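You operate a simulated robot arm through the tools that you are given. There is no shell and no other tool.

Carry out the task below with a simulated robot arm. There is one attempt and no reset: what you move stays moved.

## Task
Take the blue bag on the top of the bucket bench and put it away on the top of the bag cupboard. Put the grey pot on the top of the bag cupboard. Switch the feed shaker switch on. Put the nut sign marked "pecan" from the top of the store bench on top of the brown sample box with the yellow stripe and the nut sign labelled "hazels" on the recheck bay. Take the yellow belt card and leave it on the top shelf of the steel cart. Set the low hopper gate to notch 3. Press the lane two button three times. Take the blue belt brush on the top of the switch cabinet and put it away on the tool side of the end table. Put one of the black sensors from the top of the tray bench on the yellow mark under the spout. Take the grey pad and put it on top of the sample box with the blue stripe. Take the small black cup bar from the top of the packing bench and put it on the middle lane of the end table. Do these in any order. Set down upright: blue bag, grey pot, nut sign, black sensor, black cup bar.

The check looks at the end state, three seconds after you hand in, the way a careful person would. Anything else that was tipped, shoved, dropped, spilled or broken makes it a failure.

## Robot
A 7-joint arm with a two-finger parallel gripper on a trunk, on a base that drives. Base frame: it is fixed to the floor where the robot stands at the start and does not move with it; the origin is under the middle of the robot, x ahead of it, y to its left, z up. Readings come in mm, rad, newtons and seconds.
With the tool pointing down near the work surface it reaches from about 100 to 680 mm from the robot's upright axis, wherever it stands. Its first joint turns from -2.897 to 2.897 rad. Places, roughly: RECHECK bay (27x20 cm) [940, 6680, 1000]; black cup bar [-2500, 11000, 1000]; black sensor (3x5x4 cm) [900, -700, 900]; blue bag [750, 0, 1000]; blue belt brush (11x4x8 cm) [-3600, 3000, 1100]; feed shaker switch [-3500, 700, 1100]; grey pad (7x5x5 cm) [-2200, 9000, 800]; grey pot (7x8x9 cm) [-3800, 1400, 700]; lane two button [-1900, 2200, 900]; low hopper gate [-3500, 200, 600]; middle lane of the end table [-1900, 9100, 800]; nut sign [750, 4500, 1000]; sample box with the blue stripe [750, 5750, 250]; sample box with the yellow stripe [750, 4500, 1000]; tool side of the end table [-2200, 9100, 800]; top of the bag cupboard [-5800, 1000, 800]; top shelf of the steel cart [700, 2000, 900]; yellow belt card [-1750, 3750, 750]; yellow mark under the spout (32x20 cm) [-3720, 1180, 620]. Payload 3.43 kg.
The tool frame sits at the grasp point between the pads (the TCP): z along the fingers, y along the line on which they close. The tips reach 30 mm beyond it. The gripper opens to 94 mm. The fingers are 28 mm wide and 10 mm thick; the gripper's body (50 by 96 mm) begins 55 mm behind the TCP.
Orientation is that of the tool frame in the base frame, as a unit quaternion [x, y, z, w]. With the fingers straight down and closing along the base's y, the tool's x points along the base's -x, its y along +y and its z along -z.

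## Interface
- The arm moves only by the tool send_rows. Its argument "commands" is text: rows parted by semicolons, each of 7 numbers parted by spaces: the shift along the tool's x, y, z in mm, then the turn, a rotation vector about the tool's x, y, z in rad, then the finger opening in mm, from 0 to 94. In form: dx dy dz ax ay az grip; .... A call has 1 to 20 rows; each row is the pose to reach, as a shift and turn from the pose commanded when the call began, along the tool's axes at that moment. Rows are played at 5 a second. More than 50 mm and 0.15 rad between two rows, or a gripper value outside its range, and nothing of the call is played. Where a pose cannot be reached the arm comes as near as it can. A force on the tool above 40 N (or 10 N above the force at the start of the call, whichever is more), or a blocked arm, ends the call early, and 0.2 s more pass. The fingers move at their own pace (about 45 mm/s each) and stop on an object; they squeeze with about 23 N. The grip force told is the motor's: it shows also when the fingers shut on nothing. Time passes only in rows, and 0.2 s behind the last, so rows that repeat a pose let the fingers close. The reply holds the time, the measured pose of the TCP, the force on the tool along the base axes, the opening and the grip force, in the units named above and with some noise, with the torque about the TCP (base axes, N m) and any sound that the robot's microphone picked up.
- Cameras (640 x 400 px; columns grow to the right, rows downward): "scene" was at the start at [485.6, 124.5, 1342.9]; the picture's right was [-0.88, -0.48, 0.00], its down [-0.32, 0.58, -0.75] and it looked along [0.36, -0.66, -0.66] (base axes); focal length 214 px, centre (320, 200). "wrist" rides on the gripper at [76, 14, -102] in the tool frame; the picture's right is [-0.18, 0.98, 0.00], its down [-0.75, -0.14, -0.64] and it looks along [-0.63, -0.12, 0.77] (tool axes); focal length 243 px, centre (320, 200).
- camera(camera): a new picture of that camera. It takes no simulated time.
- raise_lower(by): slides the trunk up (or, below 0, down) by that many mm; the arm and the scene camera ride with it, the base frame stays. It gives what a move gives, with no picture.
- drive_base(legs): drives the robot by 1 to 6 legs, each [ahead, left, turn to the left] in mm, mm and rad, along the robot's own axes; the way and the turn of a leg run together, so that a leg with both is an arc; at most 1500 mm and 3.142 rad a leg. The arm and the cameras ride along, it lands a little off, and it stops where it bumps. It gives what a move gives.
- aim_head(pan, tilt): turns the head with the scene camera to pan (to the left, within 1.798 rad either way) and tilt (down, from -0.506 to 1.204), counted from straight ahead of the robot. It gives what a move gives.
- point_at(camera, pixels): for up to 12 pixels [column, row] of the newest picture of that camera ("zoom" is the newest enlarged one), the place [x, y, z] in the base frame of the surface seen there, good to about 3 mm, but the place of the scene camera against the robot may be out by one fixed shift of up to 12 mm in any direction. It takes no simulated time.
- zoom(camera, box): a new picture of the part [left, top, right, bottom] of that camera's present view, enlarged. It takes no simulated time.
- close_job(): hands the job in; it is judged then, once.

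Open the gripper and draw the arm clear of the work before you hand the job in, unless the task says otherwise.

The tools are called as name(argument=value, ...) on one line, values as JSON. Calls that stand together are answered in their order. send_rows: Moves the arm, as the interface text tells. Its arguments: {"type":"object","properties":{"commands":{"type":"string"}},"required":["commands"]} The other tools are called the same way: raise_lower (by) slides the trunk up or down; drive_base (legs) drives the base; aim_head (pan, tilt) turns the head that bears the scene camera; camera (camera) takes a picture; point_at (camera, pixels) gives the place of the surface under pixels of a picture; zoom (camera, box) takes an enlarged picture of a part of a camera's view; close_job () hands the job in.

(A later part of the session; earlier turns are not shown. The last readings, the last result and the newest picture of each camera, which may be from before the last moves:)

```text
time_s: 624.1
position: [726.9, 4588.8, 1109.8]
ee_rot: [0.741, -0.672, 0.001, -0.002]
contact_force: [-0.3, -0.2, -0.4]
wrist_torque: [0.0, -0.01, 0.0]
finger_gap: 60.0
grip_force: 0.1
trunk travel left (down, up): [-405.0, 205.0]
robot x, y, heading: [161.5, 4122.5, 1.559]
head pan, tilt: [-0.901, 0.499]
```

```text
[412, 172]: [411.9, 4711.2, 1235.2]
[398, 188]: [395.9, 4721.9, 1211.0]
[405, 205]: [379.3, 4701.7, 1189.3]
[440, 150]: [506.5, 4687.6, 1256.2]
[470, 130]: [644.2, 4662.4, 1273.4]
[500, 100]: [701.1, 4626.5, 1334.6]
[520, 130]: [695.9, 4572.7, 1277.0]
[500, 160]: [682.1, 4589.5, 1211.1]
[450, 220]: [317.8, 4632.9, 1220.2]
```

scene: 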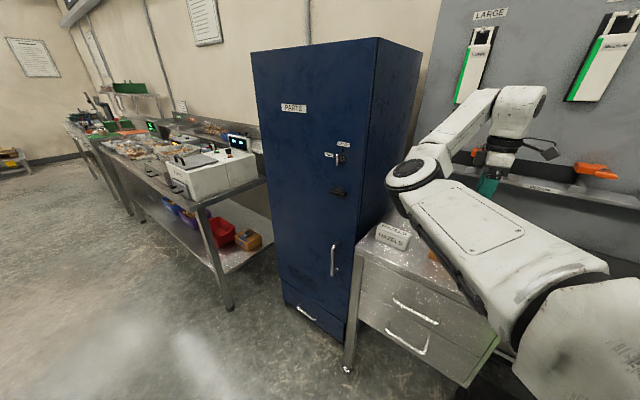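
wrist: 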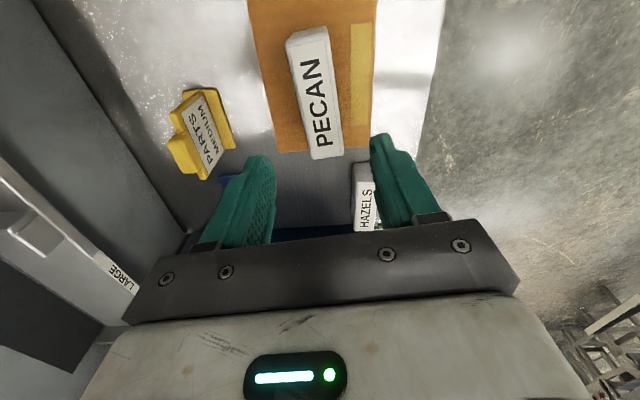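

The elbow would come very near the locker, so I reach further forward instead: first a small base shift south-west, then extend the arm north to above HAZELS.

drive_base(legs=[[-62, 11, 0]])

send_rows(commands="-38 2.6 0 0 0 0 60; -76 5.2 0 0 0 0 60; -114 7.9 0 0 0 0 60; -152 10.5 0 0 0 0 60; -190 13 0 0 0 0 60; -228 15.8 0 0 0 0 60; -255 18.4 0 0 0 0 60; -255 18.4 0 0 0 0 60")

camera(camera="wrist")

camera(camera="scene")

```text
time_s: 625.1
position: [715.1, 4525.3, 1111.0]
ee_rot: [0.741, -0.671, 0.001, -0.002]
contact_force: [0.0, 0.9, -0.7]
wrist_torque: [-0.01, -0.04, 0.02]
finger_gap: 60.1
grip_force: 0.0
trunk travel left (down, up): [-405.0, 205.0]
robot x, y, heading: [151.6, 4060.1, 1.561]
head pan, tilt: [-0.901, 0.499]
```

```text
time_s: 626.9
position: [672.2, 4778.5, 1109.4]
ee_rot: [0.741, -0.672, 0.002, -0.003]
contact_force: [0.5, 0.7, 0.0]
wrist_torque: [0.01, 0.02, 0.01]
finger_gap: 59.8
grip_force: 0.1
trunk travel left (down, up): [-405.0, 205.0]
robot x, y, heading: [148.5, 4058.6, 1.557]
head pan, tilt: [-0.901, 0.499]
```

```text
taken
```

wrist: 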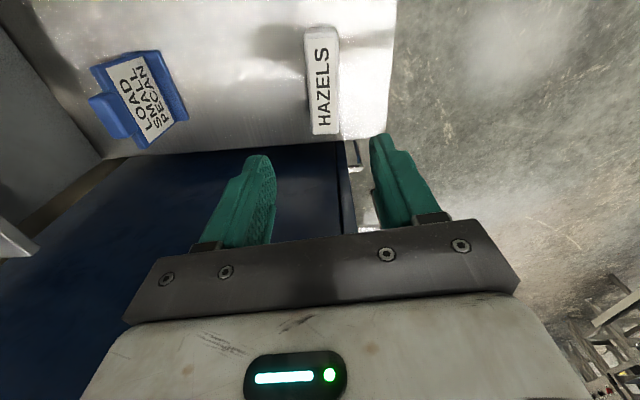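

```text
taken
```

scene: 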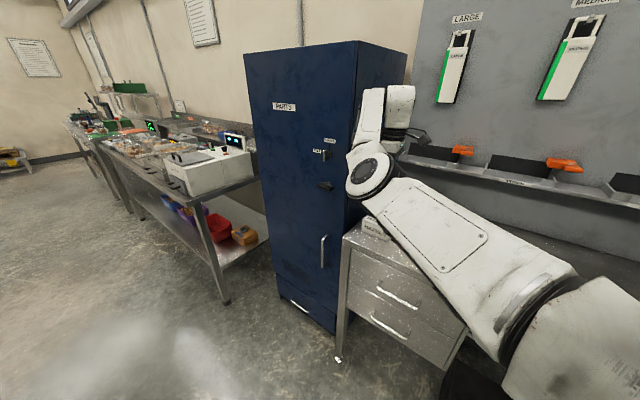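

point_at(camera="wrist", pixels=[[309, 45], [311, 80], [315, 125], [336, 45], [337, 80], [338, 125], [322, 32], [326, 132], [330, 155], [250, 150]])

point_at(camera="scene", pixels=[[370, 170], [352, 175], [362, 150], [370, 120], [400, 100], [365, 195], [400, 130]])

```text
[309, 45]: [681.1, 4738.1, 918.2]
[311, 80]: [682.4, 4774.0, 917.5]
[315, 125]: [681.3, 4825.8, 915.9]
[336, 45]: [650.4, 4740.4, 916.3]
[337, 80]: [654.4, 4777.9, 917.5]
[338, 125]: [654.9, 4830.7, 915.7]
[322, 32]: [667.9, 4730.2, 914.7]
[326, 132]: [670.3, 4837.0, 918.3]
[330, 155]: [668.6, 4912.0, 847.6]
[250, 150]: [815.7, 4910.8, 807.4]
```

```text
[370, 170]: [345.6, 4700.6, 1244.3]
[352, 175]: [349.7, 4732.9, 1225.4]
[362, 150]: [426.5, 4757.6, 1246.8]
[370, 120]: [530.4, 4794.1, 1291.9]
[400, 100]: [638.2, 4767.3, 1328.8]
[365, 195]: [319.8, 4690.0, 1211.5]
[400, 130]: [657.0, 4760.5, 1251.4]
```

HAZELS is centred at (667.5,4784), aligned with y. I align the fingers and descend.

send_rows(commands="-2 1.5 30 0 0 0.04 60; -4 3 65 0 0 0.08 60; -6 4.2 100 0 0 0.115 60; -6 4.2 135 0 0 0.115 60; -6 4.2 160 0 0 0.115 60; -6 4.2 160 0 0 0.115 60")

camera(camera="wrist")

```text
time_s: 628.3
position: [669.3, 4784.0, 948.9]
ee_rot: [-0.701, 0.714, -0.001, 0.002]
contact_force: [-0.5, -0.2, -0.6]
wrist_torque: [-0.02, 0.03, 0.01]
finger_gap: 60.0
grip_force: 0.0
trunk travel left (down, up): [-405.0, 205.0]
robot x, y, heading: [154.1, 4059.8, 1.557]
head pan, tilt: [-0.901, 0.499]
```

```text
taken
```

wrist: 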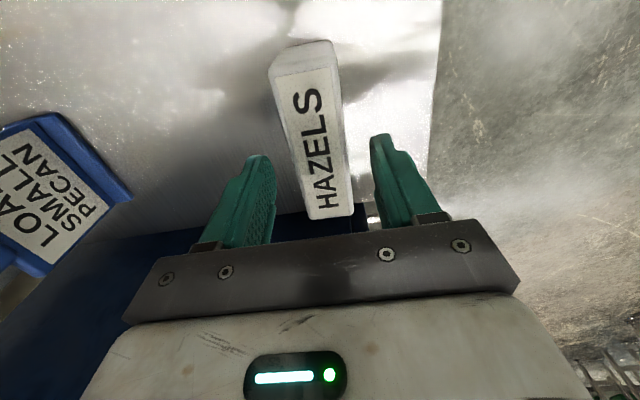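

The sign sits between the fingers. I descend to z≈897, close and lift.

send_rows(commands="0 0 20 0 0 0 60; 0 0 38 0 0 0 60; 0 0 52 0 0 0 60; 0 0 52 0 0 0 60; 0 0 52 0 0 0 45; 0 0 52 0 0 0 30; 0 0 52 0 0 0 22; 0 0 52 0 0 0 22")

send_rows(commands="0 0 -15 0 0 0 22; 0 0 -40 0 0 0 22; 0 0 -75 0 0 0 22; 0 0 -110 0 0 0 22; 0 0 -145 0 0 0 22; 0 0 -180 0 0 0 22; 0 0 -210 0 0 0 22; 0 0 -210 0 0 0 22")

camera(camera="wrist")

```text
time_s: 630.1
position: [668.6, 4783.5, 898.2]
ee_rot: [-0.701, 0.713, -0.002, 0.003]
contact_force: [0.3, -0.1, 0.1]
wrist_torque: [0.03, -0.02, 0.01]
finger_gap: 40.0
grip_force: 23.1
trunk travel left (down, up): [-405.0, 205.0]
robot x, y, heading: [152.5, 4057.8, 1.559]
head pan, tilt: [-0.901, 0.499]
```

```text
time_s: 631.9
position: [668.9, 4784.1, 1108.7]
ee_rot: [-0.701, 0.713, -0.001, 0.003]
contact_force: [0.4, -0.3, -0.3]
wrist_torque: [0.02, -0.01, -0.04]
finger_gap: 40.2
grip_force: 22.9
trunk travel left (down, up): [-405.0, 205.0]
robot x, y, heading: [148.7, 4061.0, 1.558]
head pan, tilt: [-0.901, 0.499]
```

```text
taken
```

wrist: 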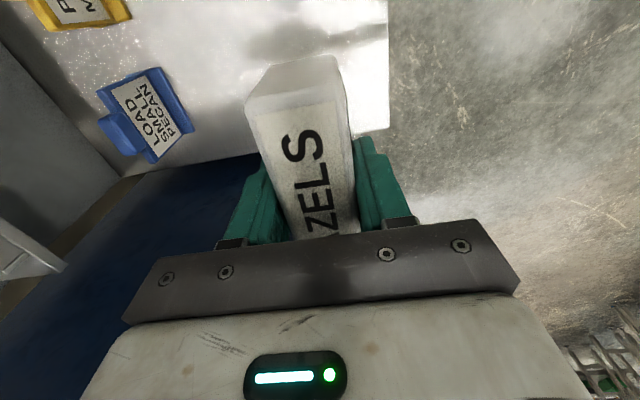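

HAZELS is held. I slide back west, then drive north to the recheck bay.

drive_base(legs=[[0, 600, 0], [1500, 0, 0], [450, 0, 0]])

aim_head(pan=-0.7, tilt=0.5)

camera(camera="scene")

zoom(camera="scene", box=[200, 80, 480, 260])

```text
time_s: 644.6
position: [100.9, 6740.8, 1109.1]
ee_rot: [-0.701, 0.713, -0.001, 0.002]
contact_force: [0.8, -0.8, -0.6]
wrist_torque: [-0.02, -0.01, -0.01]
finger_gap: 39.8
grip_force: 23.3
trunk travel left (down, up): [-405.0, 205.0]
robot x, y, heading: [-414.2, 6011.7, 1.558]
head pan, tilt: [-0.901, 0.499]
```

```text
time_s: 645.4
position: [102.0, 6739.2, 1109.7]
ee_rot: [-0.701, 0.713, -0.001, 0.002]
contact_force: [-0.1, 0.0, -1.6]
wrist_torque: [-0.06, -0.01, 0.01]
finger_gap: 40.1
grip_force: 23.1
trunk travel left (down, up): [-405.0, 205.0]
robot x, y, heading: [-417.9, 6015.2, 1.557]
head pan, tilt: [-0.7, 0.499]
```

```text
taken
```

scene: 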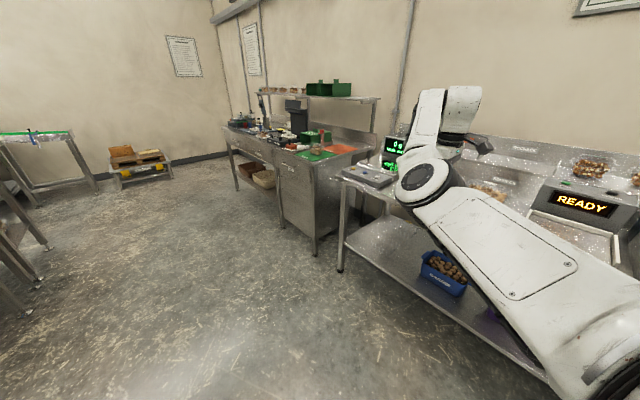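

```text
2.22 times, centred on (340, 170) of scene
```

zoom: 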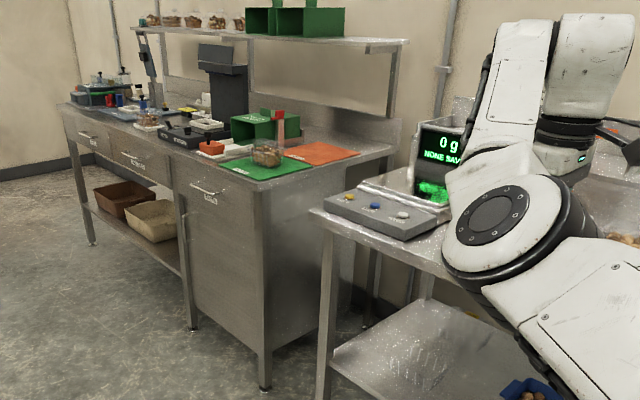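

aim_head(pan=-1.15, tilt=0.45)

camera(camera="scene")

zoom(camera="scene", box=[180, 100, 480, 260])

```text
time_s: 646.2
position: [101.7, 6740.1, 1108.2]
ee_rot: [-0.701, 0.713, -0.002, 0.002]
contact_force: [-0.2, 0.3, -1.4]
wrist_torque: [0.0, -0.01, 0.02]
finger_gap: 39.9
grip_force: 23.2
trunk travel left (down, up): [-405.0, 205.0]
robot x, y, heading: [-414.0, 6012.9, 1.562]
head pan, tilt: [-1.15, 0.45]
```

```text
taken
```

scene: 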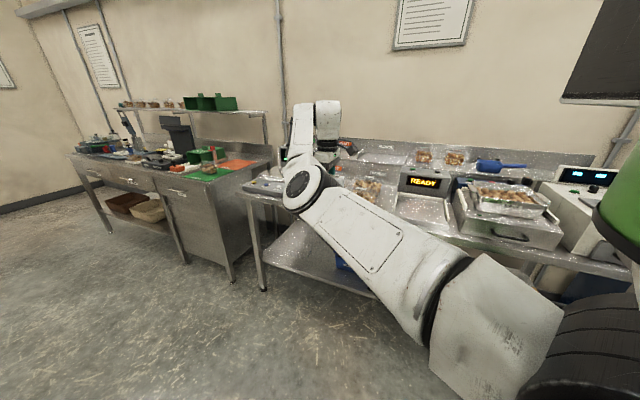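

```text
2.13 times, centred on (330, 180) of scene
```

zoom: 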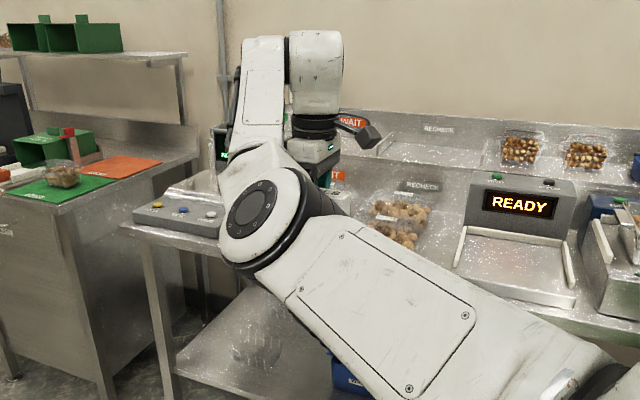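

There are bays with WAIT and RECHECK labels in the back of this bench. I measure the two RECHECK places.

point_at(camera="zoom", pixels=[[420, 152], [438, 130], [422, 186], [400, 210], [470, 155], [385, 140], [350, 122], [500, 155], [440, 175], [400, 235], [450, 165], [375, 155]])

zoom(camera="scene", box=[320, 130, 460, 220])

```text
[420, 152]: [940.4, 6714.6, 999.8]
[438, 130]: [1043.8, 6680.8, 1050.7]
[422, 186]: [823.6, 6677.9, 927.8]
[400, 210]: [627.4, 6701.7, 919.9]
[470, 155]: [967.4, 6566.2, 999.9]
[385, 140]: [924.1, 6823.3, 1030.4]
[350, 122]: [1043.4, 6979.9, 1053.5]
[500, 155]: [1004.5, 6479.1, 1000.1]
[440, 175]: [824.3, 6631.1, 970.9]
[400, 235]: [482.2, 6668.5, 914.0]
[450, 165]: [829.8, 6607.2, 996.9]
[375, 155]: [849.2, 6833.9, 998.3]
```

```text
4.44 times, centred on (390, 175) of scene
```

zoom: 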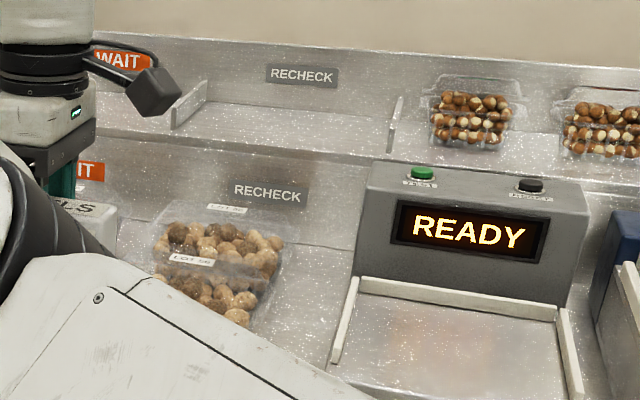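

The RECHECK bay is the upper shelf section: z≈1000 (scene), x 830–1043, y ≈6555–6820, empty. I check the scale display near it for elbow clearance.

aim_head(pan=-0.8, tilt=0.45)

camera(camera="scene")

point_at(camera="scene", pixels=[[350, 145], [345, 155], [360, 130], [300, 185], [330, 170], [310, 150], [270, 85], [330, 100], [345, 110], [255, 140]])

zoom(camera="scene", box=[200, 60, 420, 220])

```text
time_s: 647.1
position: [103.0, 6739.8, 1108.9]
ee_rot: [-0.701, 0.713, -0.001, 0.002]
contact_force: [0.4, 0.0, -1.2]
wrist_torque: [0.02, -0.02, -0.06]
finger_gap: 40.0
grip_force: 22.7
trunk travel left (down, up): [-405.0, 205.0]
robot x, y, heading: [-417.0, 6015.1, 1.559]
head pan, tilt: [-0.799, 0.45]
```

```text
taken
```

scene: 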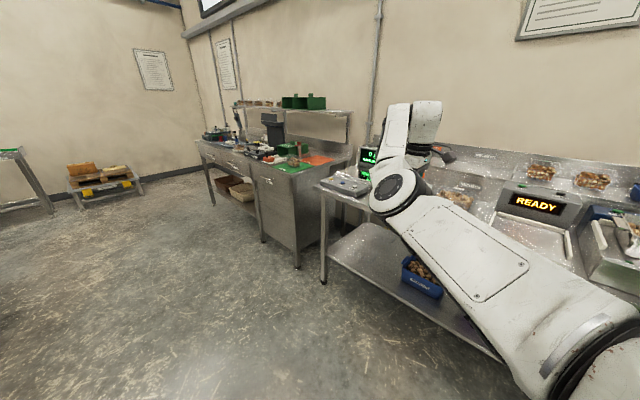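

```text
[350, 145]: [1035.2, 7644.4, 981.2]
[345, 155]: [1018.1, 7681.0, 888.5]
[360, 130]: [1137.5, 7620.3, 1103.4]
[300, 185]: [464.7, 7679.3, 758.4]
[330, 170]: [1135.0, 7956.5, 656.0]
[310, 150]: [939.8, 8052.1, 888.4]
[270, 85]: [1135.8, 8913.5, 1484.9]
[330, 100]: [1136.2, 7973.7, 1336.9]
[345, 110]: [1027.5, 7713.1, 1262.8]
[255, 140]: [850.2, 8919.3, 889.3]
```

```text
2.50 times, centred on (310, 140) of scene
```

zoom: 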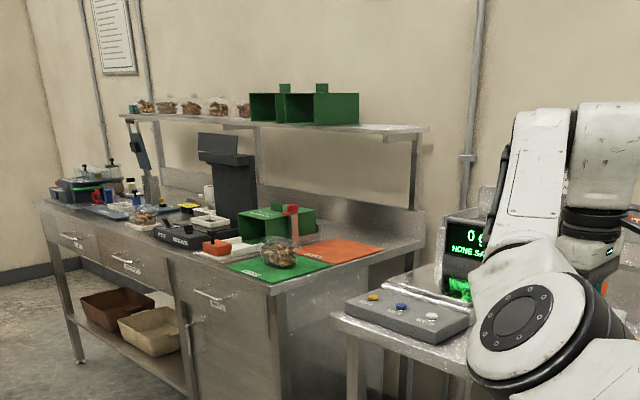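

point_at(camera="zoom", pixels=[[468, 240], [465, 222], [455, 285], [420, 315], [400, 300], [440, 330], [500, 300], [350, 330], [410, 200], [420, 130]])

```text
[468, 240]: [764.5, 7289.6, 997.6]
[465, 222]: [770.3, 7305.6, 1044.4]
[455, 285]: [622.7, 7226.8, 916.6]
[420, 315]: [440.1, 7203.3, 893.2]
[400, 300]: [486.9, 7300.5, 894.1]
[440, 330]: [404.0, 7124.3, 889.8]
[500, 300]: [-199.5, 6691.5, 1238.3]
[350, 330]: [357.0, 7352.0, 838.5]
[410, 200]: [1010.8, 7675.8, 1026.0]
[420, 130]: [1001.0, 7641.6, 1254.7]
```

The display is far enough north. I raise the trunk by 150, turn right to 0.785 rad, and drive up to the bench so that the sign comes over the recheck bay.

raise_lower(by=150)

drive_base(legs=[[0, 0, -0.774], [650, 21, 0]])

camera(camera="wrist")

camera(camera="scene")

```text
time_s: 648.8
position: [100.0, 6740.8, 1257.8]
ee_rot: [-0.701, 0.713, -0.001, 0.002]
contact_force: [0.5, 0.4, -1.8]
wrist_torque: [0.0, 0.01, 0.02]
finger_gap: 40.1
grip_force: 22.8
trunk travel left (down, up): [-555.0, 55.0]
robot x, y, heading: [-413.1, 6014.7, 1.554]
head pan, tilt: [-0.799, 0.45]
```

```text
time_s: 654.5
position: [913.0, 6642.5, 1258.9]
ee_rot: [-0.378, 0.926, -0.002, 0.002]
contact_force: [-0.4, -0.5, -1.3]
wrist_torque: [0.0, 0.02, 0.01]
finger_gap: 40.0
grip_force: 22.8
trunk travel left (down, up): [-555.0, 55.0]
robot x, y, heading: [34.5, 6487.7, 0.781]
head pan, tilt: [-0.799, 0.45]
```

```text
taken
```

wrist: 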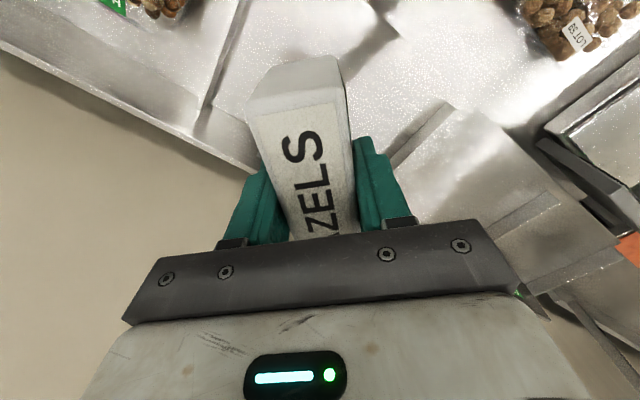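

```text
taken
```

scene: 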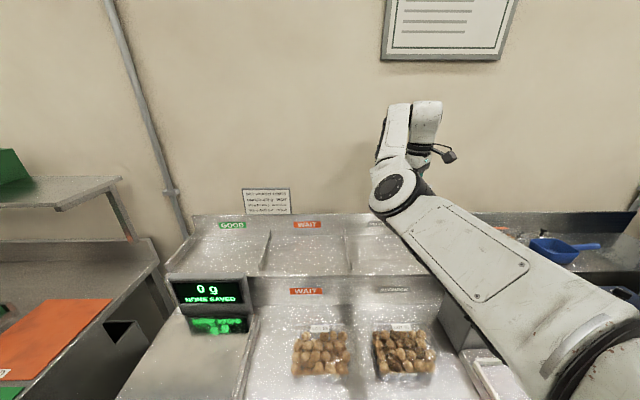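

I measure the bay's dividers and surface in the wrist view.

point_at(camera="wrist", pixels=[[400, 60], [420, 90], [440, 115], [395, 160], [225, 90], [215, 120], [200, 60], [350, 20], [470, 60], [390, 120], [240, 20], [500, 130]])

```text
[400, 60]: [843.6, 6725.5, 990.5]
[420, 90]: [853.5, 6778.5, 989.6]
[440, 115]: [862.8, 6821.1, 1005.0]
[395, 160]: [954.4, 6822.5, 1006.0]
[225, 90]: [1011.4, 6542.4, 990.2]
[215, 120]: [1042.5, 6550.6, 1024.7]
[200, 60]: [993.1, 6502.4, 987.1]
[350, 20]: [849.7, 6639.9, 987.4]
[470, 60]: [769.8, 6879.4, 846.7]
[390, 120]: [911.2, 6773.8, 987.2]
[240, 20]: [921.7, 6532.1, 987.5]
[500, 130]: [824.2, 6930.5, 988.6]
```

The bay is z≈989 between dividers at y≈6540 and 6822. I turn the sign along y and centre it at (935,6681).

send_rows(commands="-7 2 0 0 0 -0.131 22; -14 4 0 0 0 -0.262 22; -21 6 0 0 0 -0.393 22; -29 8 0 0 0 -0.523 22; -36 10 0 0 0 -0.654 22; -43 12.4 0 0 0 -0.785 22; -43 12.4 0 0 0 -0.785 22")

raise_lower(by=-150)

camera(camera="wrist")

camera(camera="scene")

```text
time_s: 656.1
position: [932.8, 6681.0, 1258.5]
ee_rot: [-0.704, 0.71, -0.002, 0.001]
contact_force: [1.1, -1.2, -0.9]
wrist_torque: [-0.03, 0.0, 0.01]
finger_gap: 39.9
grip_force: 23.1
trunk travel left (down, up): [-555.0, 55.0]
robot x, y, heading: [33.7, 6486.6, 0.778]
head pan, tilt: [-0.799, 0.45]
```

```text
time_s: 657.9
position: [933.7, 6681.5, 1108.4]
ee_rot: [-0.703, 0.711, -0.003, 0.001]
contact_force: [0.1, -0.3, -0.3]
wrist_torque: [0.02, -0.01, -0.01]
finger_gap: 39.9
grip_force: 22.4
trunk travel left (down, up): [-405.0, 205.0]
robot x, y, heading: [35.0, 6490.8, 0.779]
head pan, tilt: [-0.799, 0.45]
```

```text
taken
```

wrist: 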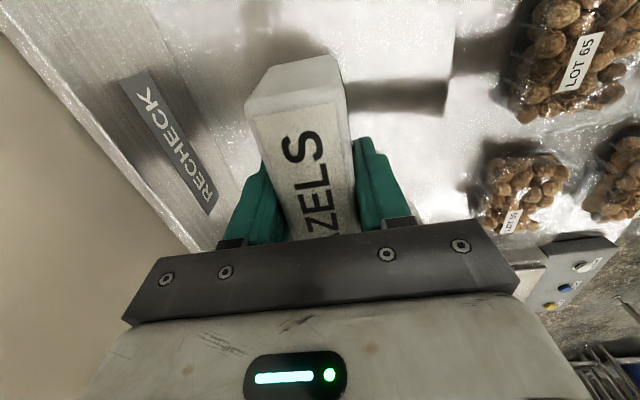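

```text
taken
```

scene: 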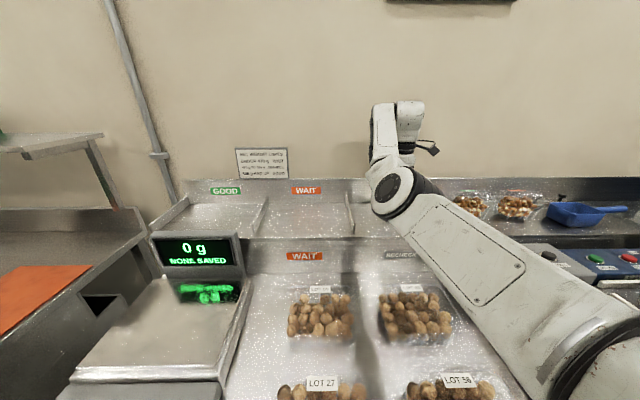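

The sign is above the RECHECK bay. I lower it.

send_rows(commands="0 0 20 0 0 0 22; 0 0 40 0 0 0 22; 0 0 58 0 0 0 22; 0 0 70 0 0 0 22; 0 0 75 0 0 0 22; 0 0 75 0 0 0 22")

send_rows(commands="0 0 2 0 0 0 22; 0 0 4 0 0 0 22; 0 0 6 0 0 0 22; 0 0 8 0 0 0 22; 0 0 8 0 0 0 22")

```text
time_s: 659.3
position: [933.2, 6680.6, 1033.5]
ee_rot: [-0.704, 0.711, -0.002, 0.001]
contact_force: [0.2, 0.3, -0.8]
wrist_torque: [-0.01, -0.01, -0.02]
finger_gap: 40.2
grip_force: 23.1
trunk travel left (down, up): [-405.0, 205.0]
robot x, y, heading: [35.4, 6487.2, 0.784]
head pan, tilt: [-0.799, 0.45]
```

```text
time_s: 660.5
position: [932.7, 6679.7, 1028.3]
ee_rot: [-0.703, 0.711, -0.005, 0.003]
contact_force: [2.2, 0.2, 18.0]
wrist_torque: [0.28, 0.18, -0.03]
finger_gap: 40.2
grip_force: 22.5
trunk travel left (down, up): [-405.0, 205.0]
robot x, y, heading: [37.7, 6491.2, 0.783]
head pan, tilt: [-0.799, 0.45]
```

It has touched down (18 N). I ease up 2 mm, open, and withdraw.

send_rows(commands="0 0 -2 0 0 0 22; 0 0 -2 0 0 0 44; 0 0 -2 0 0 0 56; 0 0 -2 0 0 0 60; 0 0 -2 0 0 0 60")

send_rows(commands="0 0 -20 0 0 0 60; 0 0 -45 0 0 0 60; 0 0 -75 0 0 0 60; 0 0 -110 0 0 0 60; 0 0 -145 0 0 0 60; 0 0 -180 0 0 0 60")

camera(camera="wrist")

```text
time_s: 661.7
position: [934.3, 6679.6, 1027.7]
ee_rot: [-0.703, 0.711, -0.002, 0.001]
contact_force: [-0.3, -0.5, -0.4]
wrist_torque: [-0.01, 0.01, -0.02]
finger_gap: 60.1
grip_force: 0.1
trunk travel left (down, up): [-405.0, 205.0]
robot x, y, heading: [33.9, 6491.3, 0.776]
head pan, tilt: [-0.799, 0.45]
```

```text
time_s: 663.1
position: [933.2, 6681.7, 1208.1]
ee_rot: [-0.703, 0.711, -0.002, 0.0]
contact_force: [0.2, 0.4, -0.2]
wrist_torque: [-0.03, 0.02, -0.01]
finger_gap: 59.9
grip_force: 0.1
trunk travel left (down, up): [-405.0, 205.0]
robot x, y, heading: [36.2, 6488.0, 0.782]
head pan, tilt: [-0.799, 0.45]
```

```text
taken
```

wrist: 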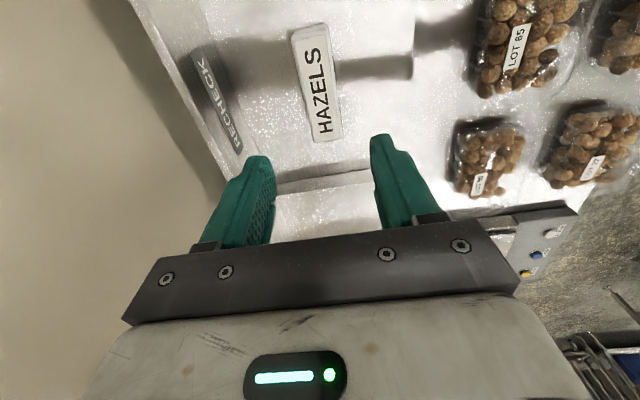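

The HAZELS sign stands in the bay. I back off into the aisle, draw the arm in and turn to face south towards the belt card.

drive_base(legs=[[-400, 395, 0]])

send_rows(commands="20 -30 0 0 0 0.13 60; 40 60 0 0 0 0.13 60")

```text
time_s: 666.3
position: [369.0, 6678.3, 1207.5]
ee_rot: [-0.704, 0.71, -0.003, 0.002]
contact_force: [-0.7, -1.0, 0.2]
wrist_torque: [0.01, -0.04, -0.03]
finger_gap: 60.2
grip_force: 0.0
trunk travel left (down, up): [-405.0, 205.0]
robot x, y, heading: [-531.4, 6486.3, 0.779]
head pan, tilt: [-0.799, 0.45]
```

```text
refused: row 2 steps farther than a row can; nothing moved
```

send_rows(commands="8 31 0 0 0 0.112 60; 16 62 0 0 0 0.224 60; 24 94 0 0 0 0.336 60; 33 125 0 0 0 0.449 60; 41 156 0 0 0 0.561 60; 49 188 0 0 0 0.673 60; 57 219 0 0 0 0.785 60; 57 219 0 0 0 0.785 60")

drive_base(legs=[[0, 0, -1.2], [0, 0, -1.15]])

aim_head(pan=0.0, tilt=0.35)

camera(camera="scene")

```text
time_s: 668.1
position: [147.4, 6624.8, 1207.9]
ee_rot: [-0.378, 0.926, -0.003, 0.002]
contact_force: [0.0, 0.1, -0.7]
wrist_torque: [-0.01, -0.01, -0.02]
finger_gap: 60.4
grip_force: 0.0
trunk travel left (down, up): [-405.0, 205.0]
robot x, y, heading: [-533.3, 6484.5, 0.779]
head pan, tilt: [-0.799, 0.45]
```

```text
time_s: 674.3
position: [-905.3, 5903.9, 1208.9]
ee_rot: [0.705, 0.709, -0.003, -0.002]
contact_force: [0.0, 0.6, 0.6]
wrist_torque: [-0.01, 0.0, -0.01]
finger_gap: 60.0
grip_force: 0.0
trunk travel left (down, up): [-405.0, 205.0]
robot x, y, heading: [-528.8, 6486.0, -1.56]
head pan, tilt: [-0.799, 0.45]
```

```text
time_s: 675.5
position: [-904.7, 5903.9, 1207.6]
ee_rot: [0.705, 0.709, -0.002, -0.002]
contact_force: [0.5, 0.2, -0.5]
wrist_torque: [0.0, 0.04, -0.01]
finger_gap: 60.0
grip_force: 0.1
trunk travel left (down, up): [-405.0, 205.0]
robot x, y, heading: [-529.3, 6481.7, -1.563]
head pan, tilt: [0.0, 0.351]
```

```text
taken
```

scene: 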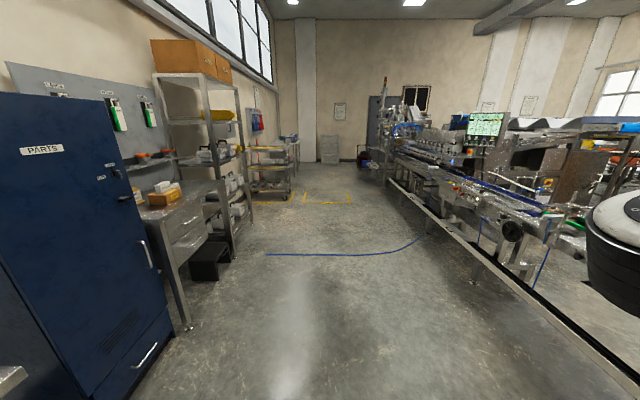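

I drive south along the aisle to about y=4500.

drive_base(legs=[[1500, 60, 0], [450, 0, 0]])

aim_head(pan=-0.6, tilt=0.45)

camera(camera="scene")

aim_head(pan=-0.2, tilt=0.4)

camera(camera="scene")

```text
refused: leg 1 is longer than a leg can be; nothing moved
```

```text
time_s: 676.5
position: [-906.7, 5902.3, 1208.7]
ee_rot: [0.705, 0.709, -0.002, -0.001]
contact_force: [0.3, -0.2, -0.4]
wrist_torque: [0.01, -0.02, 0.02]
finger_gap: 60.2
grip_force: 0.1
trunk travel left (down, up): [-405.0, 205.0]
robot x, y, heading: [-531.2, 6484.4, -1.56]
head pan, tilt: [-0.6, 0.45]
```

```text
taken
```

scene: 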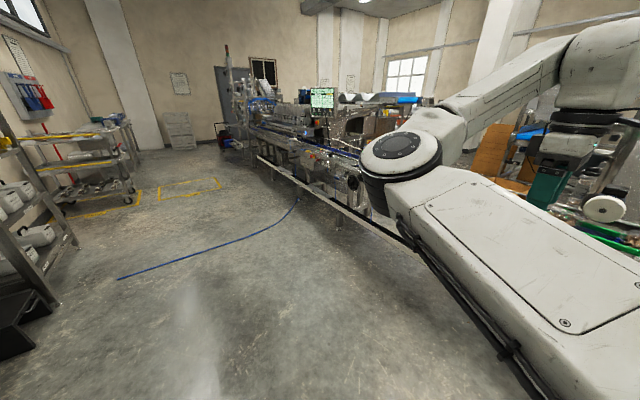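

```text
time_s: 677.3
position: [-905.2, 5902.3, 1208.0]
ee_rot: [0.705, 0.709, -0.002, -0.001]
contact_force: [-0.2, 0.7, -0.1]
wrist_torque: [-0.04, -0.01, 0.0]
finger_gap: 60.1
grip_force: 0.0
trunk travel left (down, up): [-405.0, 205.0]
robot x, y, heading: [-532.0, 6490.4, -1.561]
head pan, tilt: [-0.201, 0.4]
```

```text
taken
```

scene: 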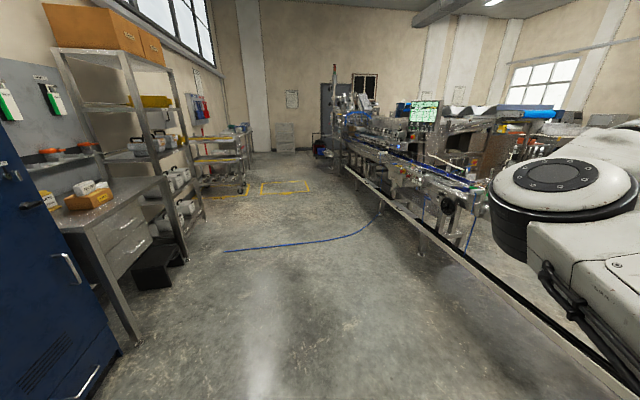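

The leg was a bit too long; I drive the same way in shorter legs.

drive_base(legs=[[1400, 60, 0], [600, 0, 0]])

aim_head(pan=-0.2, tilt=0.45)

camera(camera="scene")

zoom(camera="scene", box=[320, 100, 540, 260])

```text
time_s: 687.3
position: [-809.1, 3894.0, 1208.1]
ee_rot: [0.702, 0.712, -0.003, -0.001]
contact_force: [0.5, 0.3, 0.4]
wrist_torque: [-0.02, -0.02, -0.02]
finger_gap: 60.1
grip_force: 0.0
trunk travel left (down, up): [-405.0, 205.0]
robot x, y, heading: [-439.1, 4476.6, -1.55]
head pan, tilt: [-0.201, 0.4]
```

```text
time_s: 688.0
position: [-810.2, 3894.7, 1208.1]
ee_rot: [0.702, 0.712, -0.002, -0.002]
contact_force: [0.0, 1.0, 0.5]
wrist_torque: [0.0, 0.03, 0.01]
finger_gap: 60.1
grip_force: 0.0
trunk travel left (down, up): [-405.0, 205.0]
robot x, y, heading: [-441.8, 4482.3, -1.55]
head pan, tilt: [-0.201, 0.45]
```

```text
taken
```

scene: 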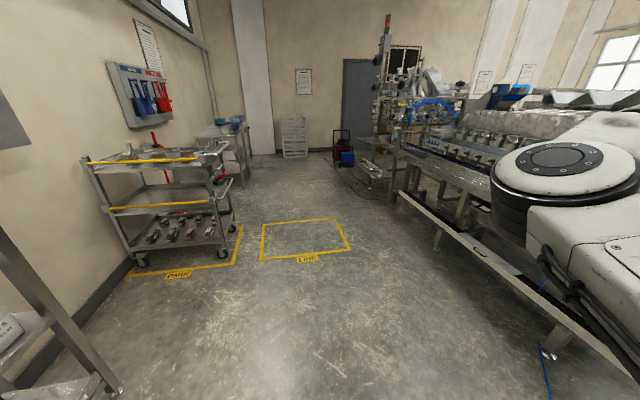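

```text
2.50 times, centred on (430, 180) of scene
```

zoom: 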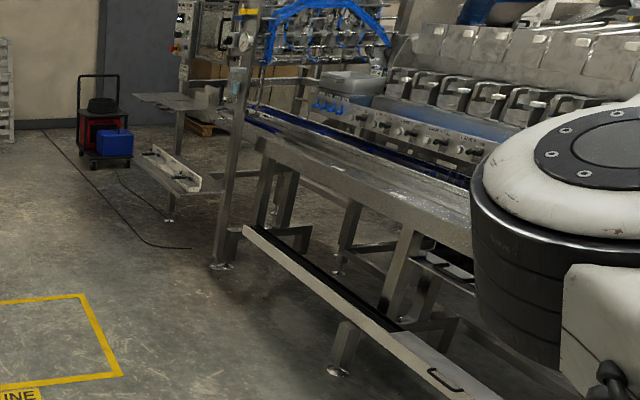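

I look further right towards (−1750,3750) for the yellow belt card.

aim_head(pan=-1.2, tilt=0.4)

camera(camera="scene")

zoom(camera="scene", box=[280, 120, 540, 300])

camera(camera="wrist")

```text
time_s: 689.2
position: [-809.5, 3894.6, 1209.0]
ee_rot: [0.702, 0.712, -0.002, -0.002]
contact_force: [-0.2, -0.6, -0.2]
wrist_torque: [0.0, -0.03, -0.01]
finger_gap: 60.1
grip_force: 0.0
trunk travel left (down, up): [-405.0, 205.0]
robot x, y, heading: [-445.3, 4483.9, -1.554]
head pan, tilt: [-1.201, 0.4]
```

```text
taken
```

scene: 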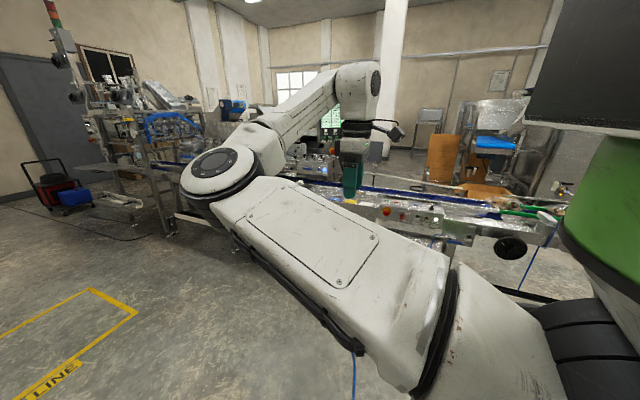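

```text
2.22 times, centred on (410, 210) of scene
```

zoom: 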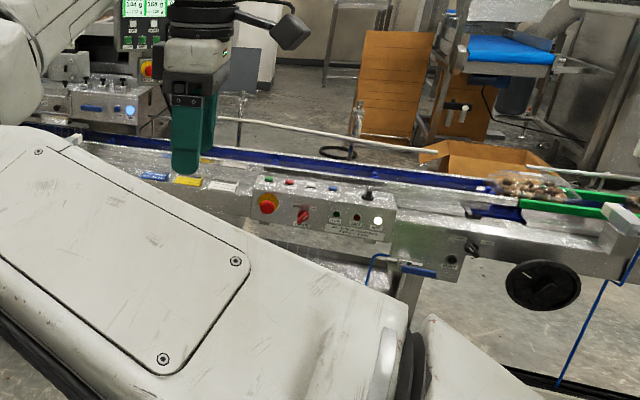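

```text
taken
```

wrist: 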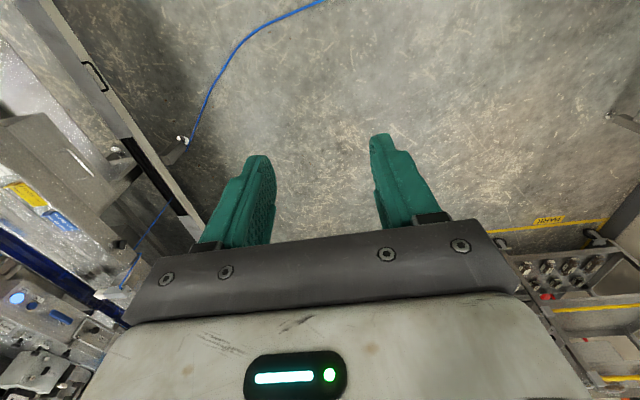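

A yellow card and a blue one are visible at left in the wrist view (25,193) and in the scene zoom at (187,180). I measure them.

zoom(camera="wrist", box=[0, 120, 160, 300])

point_at(camera="wrist", pixels=[[25, 193], [10, 186], [45, 203], [60, 218], [30, 185], [20, 202], [5, 160], [80, 230], [100, 200], [140, 150], [15, 240], [70, 180]])

```text
2.22 times, centred on (80, 210) of wrist
```

zoom: 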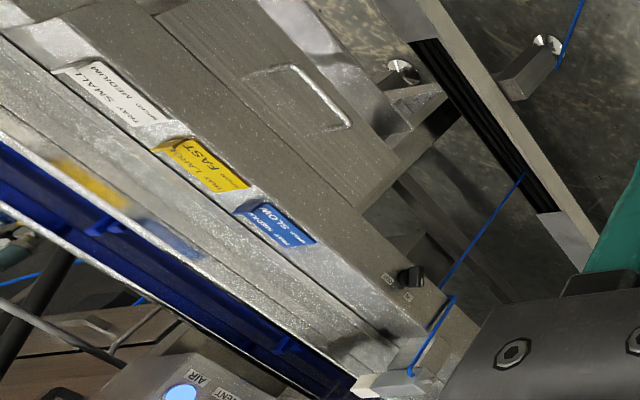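

```text
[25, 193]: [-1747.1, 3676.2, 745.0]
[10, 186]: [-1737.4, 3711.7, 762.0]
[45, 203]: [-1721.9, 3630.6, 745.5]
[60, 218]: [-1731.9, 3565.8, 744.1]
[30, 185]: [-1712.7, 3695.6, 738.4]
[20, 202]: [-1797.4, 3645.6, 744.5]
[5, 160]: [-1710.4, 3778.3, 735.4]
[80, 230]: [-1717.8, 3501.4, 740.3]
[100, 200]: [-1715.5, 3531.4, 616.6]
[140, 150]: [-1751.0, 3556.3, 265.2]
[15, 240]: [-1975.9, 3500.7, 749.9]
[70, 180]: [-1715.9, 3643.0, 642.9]
```

point_at(camera="wrist", pixels=[[75, 60], [100, 75], [120, 120], [150, 180], [175, 140], [180, 215], [60, 30], [120, 160], [90, 160], [50, 100]])

aim_head(pan=-0.8, tilt=0.7)

camera(camera="scene")

```text
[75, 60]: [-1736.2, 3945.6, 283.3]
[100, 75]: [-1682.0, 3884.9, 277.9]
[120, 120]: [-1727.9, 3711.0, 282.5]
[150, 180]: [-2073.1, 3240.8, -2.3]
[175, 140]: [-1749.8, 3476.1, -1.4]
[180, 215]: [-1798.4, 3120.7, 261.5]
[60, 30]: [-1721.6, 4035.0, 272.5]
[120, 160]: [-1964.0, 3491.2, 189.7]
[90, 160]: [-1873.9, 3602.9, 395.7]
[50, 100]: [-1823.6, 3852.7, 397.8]
```

```text
time_s: 690.1
position: [-810.4, 3894.0, 1208.1]
ee_rot: [0.703, 0.712, -0.003, -0.002]
contact_force: [0.0, -0.4, -0.3]
wrist_torque: [-0.03, 0.05, 0.02]
finger_gap: 59.6
grip_force: 0.1
trunk travel left (down, up): [-405.0, 205.0]
robot x, y, heading: [-438.4, 4481.8, -1.551]
head pan, tilt: [-0.799, 0.7]
```

```text
taken
```

scene: 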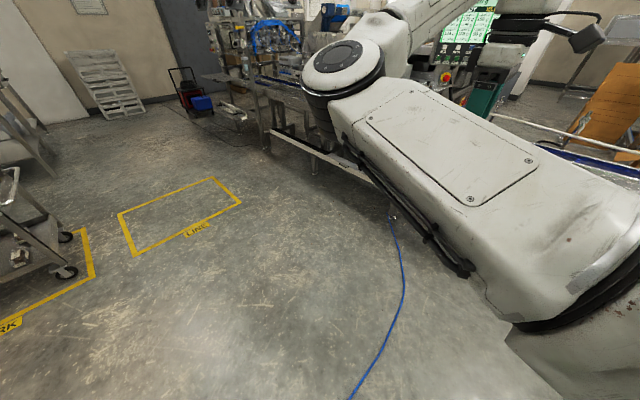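

The card ledge is at x≈−1735, z≈745, with a low rail at x≈−1680 below. I drive sideways towards the line so that the hand comes above the cards.

drive_base(legs=[[200, -700, 0]])

camera(camera="wrist")

camera(camera="scene")

```text
time_s: 694.0
position: [-1508.3, 3687.9, 1208.5]
ee_rot: [0.704, 0.71, -0.002, -0.002]
contact_force: [-1.0, -0.1, -0.3]
wrist_torque: [-0.02, -0.03, 0.03]
finger_gap: 60.1
grip_force: 0.0
trunk travel left (down, up): [-405.0, 205.0]
robot x, y, heading: [-1134.1, 4273.3, -1.558]
head pan, tilt: [-0.799, 0.7]
```

```text
taken
```

wrist: 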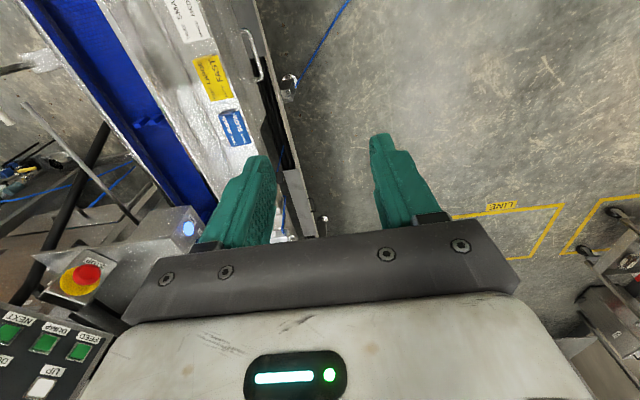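

```text
taken
```

scene: 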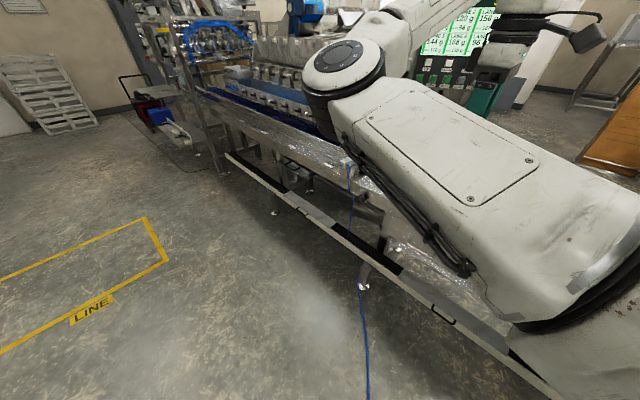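

The yellow FAST card is at (213,75) in the wrist view. I zoom in and measure it, and the nearby control boxes.

zoom(camera="wrist", box=[140, 0, 300, 160])

point_at(camera="wrist", pixels=[[213, 75], [200, 60], [222, 57], [207, 98], [230, 92], [235, 125], [190, 15], [80, 280], [190, 228], [60, 340], [240, 75], [180, 100]])

```text
2.50 times, centred on (220, 80) of wrist
```

zoom: 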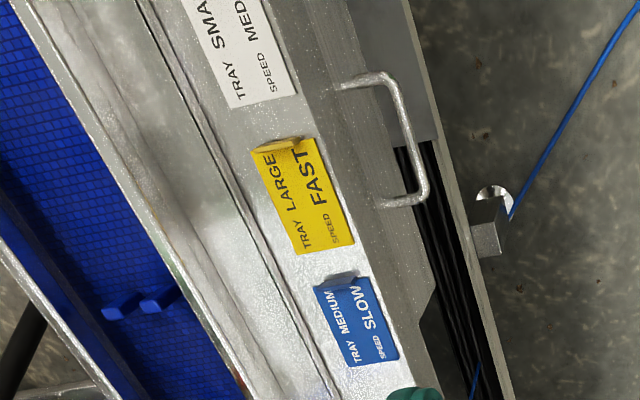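

```text
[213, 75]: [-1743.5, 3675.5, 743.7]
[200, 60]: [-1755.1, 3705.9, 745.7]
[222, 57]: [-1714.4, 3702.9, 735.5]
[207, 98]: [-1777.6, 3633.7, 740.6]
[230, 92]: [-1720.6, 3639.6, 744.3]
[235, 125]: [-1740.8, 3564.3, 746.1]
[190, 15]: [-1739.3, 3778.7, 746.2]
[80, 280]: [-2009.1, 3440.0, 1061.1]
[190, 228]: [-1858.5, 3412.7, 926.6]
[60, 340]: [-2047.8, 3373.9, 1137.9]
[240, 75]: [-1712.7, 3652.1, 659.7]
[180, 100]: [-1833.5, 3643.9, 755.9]
```

The yellow card lies flat with an upturned tab at its north end (y≈3708, z up to ≈762). I'll grip this tab; I turn the tool so the fingers close along y and reach out to the right.

send_rows(commands="-7 -10 0 0 0 -0.143 50; -14 -20 0 0 0 -0.286 50; -20 -29 0 0 0 -0.428 50; -27 -39 0 0 0 -0.571 50; -34 -49 0 0 0 -0.714 50; -41 -58 0 0 0 -0.857 50; -47 -68 0 0 0 -1.0 50; -54 -78 0 0 0 -1.142 50; -61 -87 0 0 0 -1.285 50; -68 -97 0 0 0 -1.428 50; -74 -107 0 0 0 -1.571 50; -74 -107 0 0 0 -1.571 50")

camera(camera="wrist")

```text
time_s: 696.6
position: [-1614.5, 3612.6, 1209.9]
ee_rot: [0.003, 1.0, -0.002, -0.002]
contact_force: [0.1, 0.1, 0.0]
wrist_torque: [-0.01, -0.01, 0.0]
finger_gap: 50.1
grip_force: 0.0
out of reach, approached as far as the arm can: row 11
trunk travel left (down, up): [-405.0, 205.0]
robot x, y, heading: [-1136.0, 4270.1, -1.562]
head pan, tilt: [-0.799, 0.7]
```

```text
taken
```

wrist: 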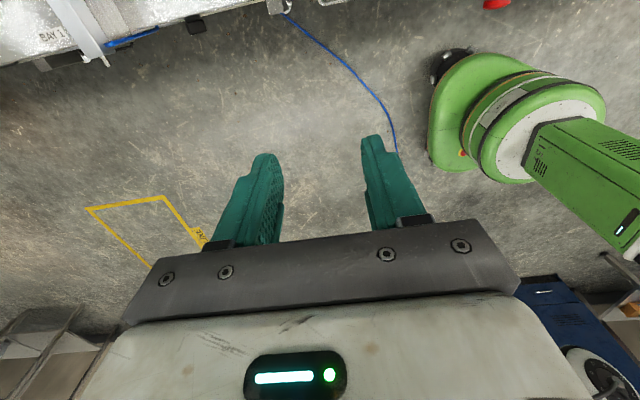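

I move the base so that the hand comes over the card's tab.

drive_base(legs=[[-95, -127, 0]])

camera(camera="wrist")

zoom(camera="wrist", box=[220, 0, 420, 160])

```text
time_s: 698.1
position: [-1744.4, 3709.1, 1210.7]
ee_rot: [0.005, 1.0, -0.003, -0.002]
contact_force: [0.2, -0.2, -0.7]
wrist_torque: [-0.02, 0.02, 0.01]
finger_gap: 50.0
grip_force: 0.1
trunk travel left (down, up): [-405.0, 205.0]
robot x, y, heading: [-1269.4, 4363.6, -1.56]
head pan, tilt: [-0.799, 0.7]
```

```text
taken
```

wrist: 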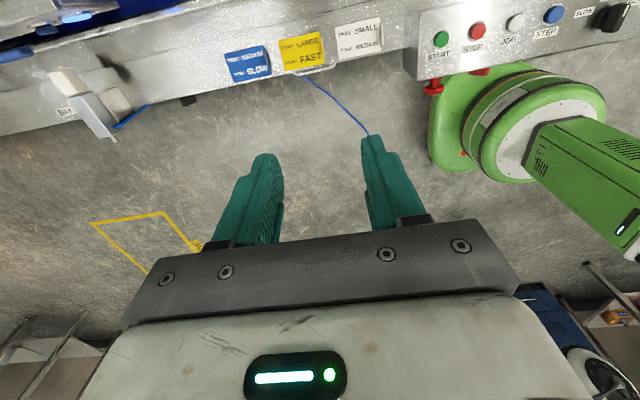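

```text
2.50 times, centred on (320, 80) of wrist
```

zoom: 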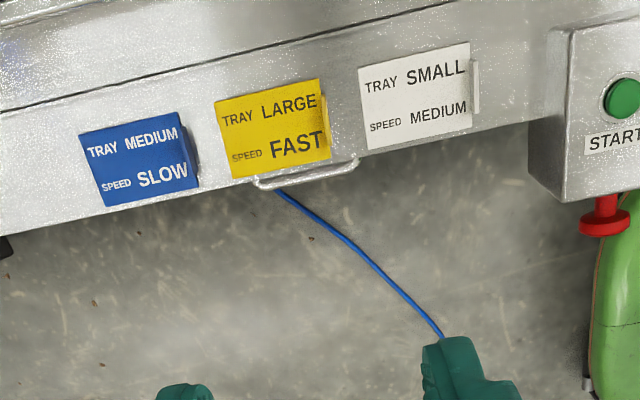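

point_at(camera="zoom", pixels=[[318, 85], [328, 155], [323, 120], [327, 100], [315, 120], [225, 110], [235, 170], [270, 130], [355, 90], [365, 145], [560, 100], [345, 115]])

point_at(camera="zoom", pixels=[[330, 130], [326, 95], [333, 150], [470, 80], [478, 90], [190, 140], [196, 150], [555, 170], [605, 210], [600, 60], [300, 175], [350, 170]])

```text
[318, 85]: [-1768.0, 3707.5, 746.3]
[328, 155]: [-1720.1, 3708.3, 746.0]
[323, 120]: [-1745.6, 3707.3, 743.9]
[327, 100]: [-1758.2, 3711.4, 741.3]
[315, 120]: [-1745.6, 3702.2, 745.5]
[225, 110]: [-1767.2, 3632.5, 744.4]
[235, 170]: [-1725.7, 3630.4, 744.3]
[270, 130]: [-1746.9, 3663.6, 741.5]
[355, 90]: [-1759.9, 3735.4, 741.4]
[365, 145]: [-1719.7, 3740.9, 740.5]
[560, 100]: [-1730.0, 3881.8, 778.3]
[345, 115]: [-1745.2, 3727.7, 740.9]
```

```text
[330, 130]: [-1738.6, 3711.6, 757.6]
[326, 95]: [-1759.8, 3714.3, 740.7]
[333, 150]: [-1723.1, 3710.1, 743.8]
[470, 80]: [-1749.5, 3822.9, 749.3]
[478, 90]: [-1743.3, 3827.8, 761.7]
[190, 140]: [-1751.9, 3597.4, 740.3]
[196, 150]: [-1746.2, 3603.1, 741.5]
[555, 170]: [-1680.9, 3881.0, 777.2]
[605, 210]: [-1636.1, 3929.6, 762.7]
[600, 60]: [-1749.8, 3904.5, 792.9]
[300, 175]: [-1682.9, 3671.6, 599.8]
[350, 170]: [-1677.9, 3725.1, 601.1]
```

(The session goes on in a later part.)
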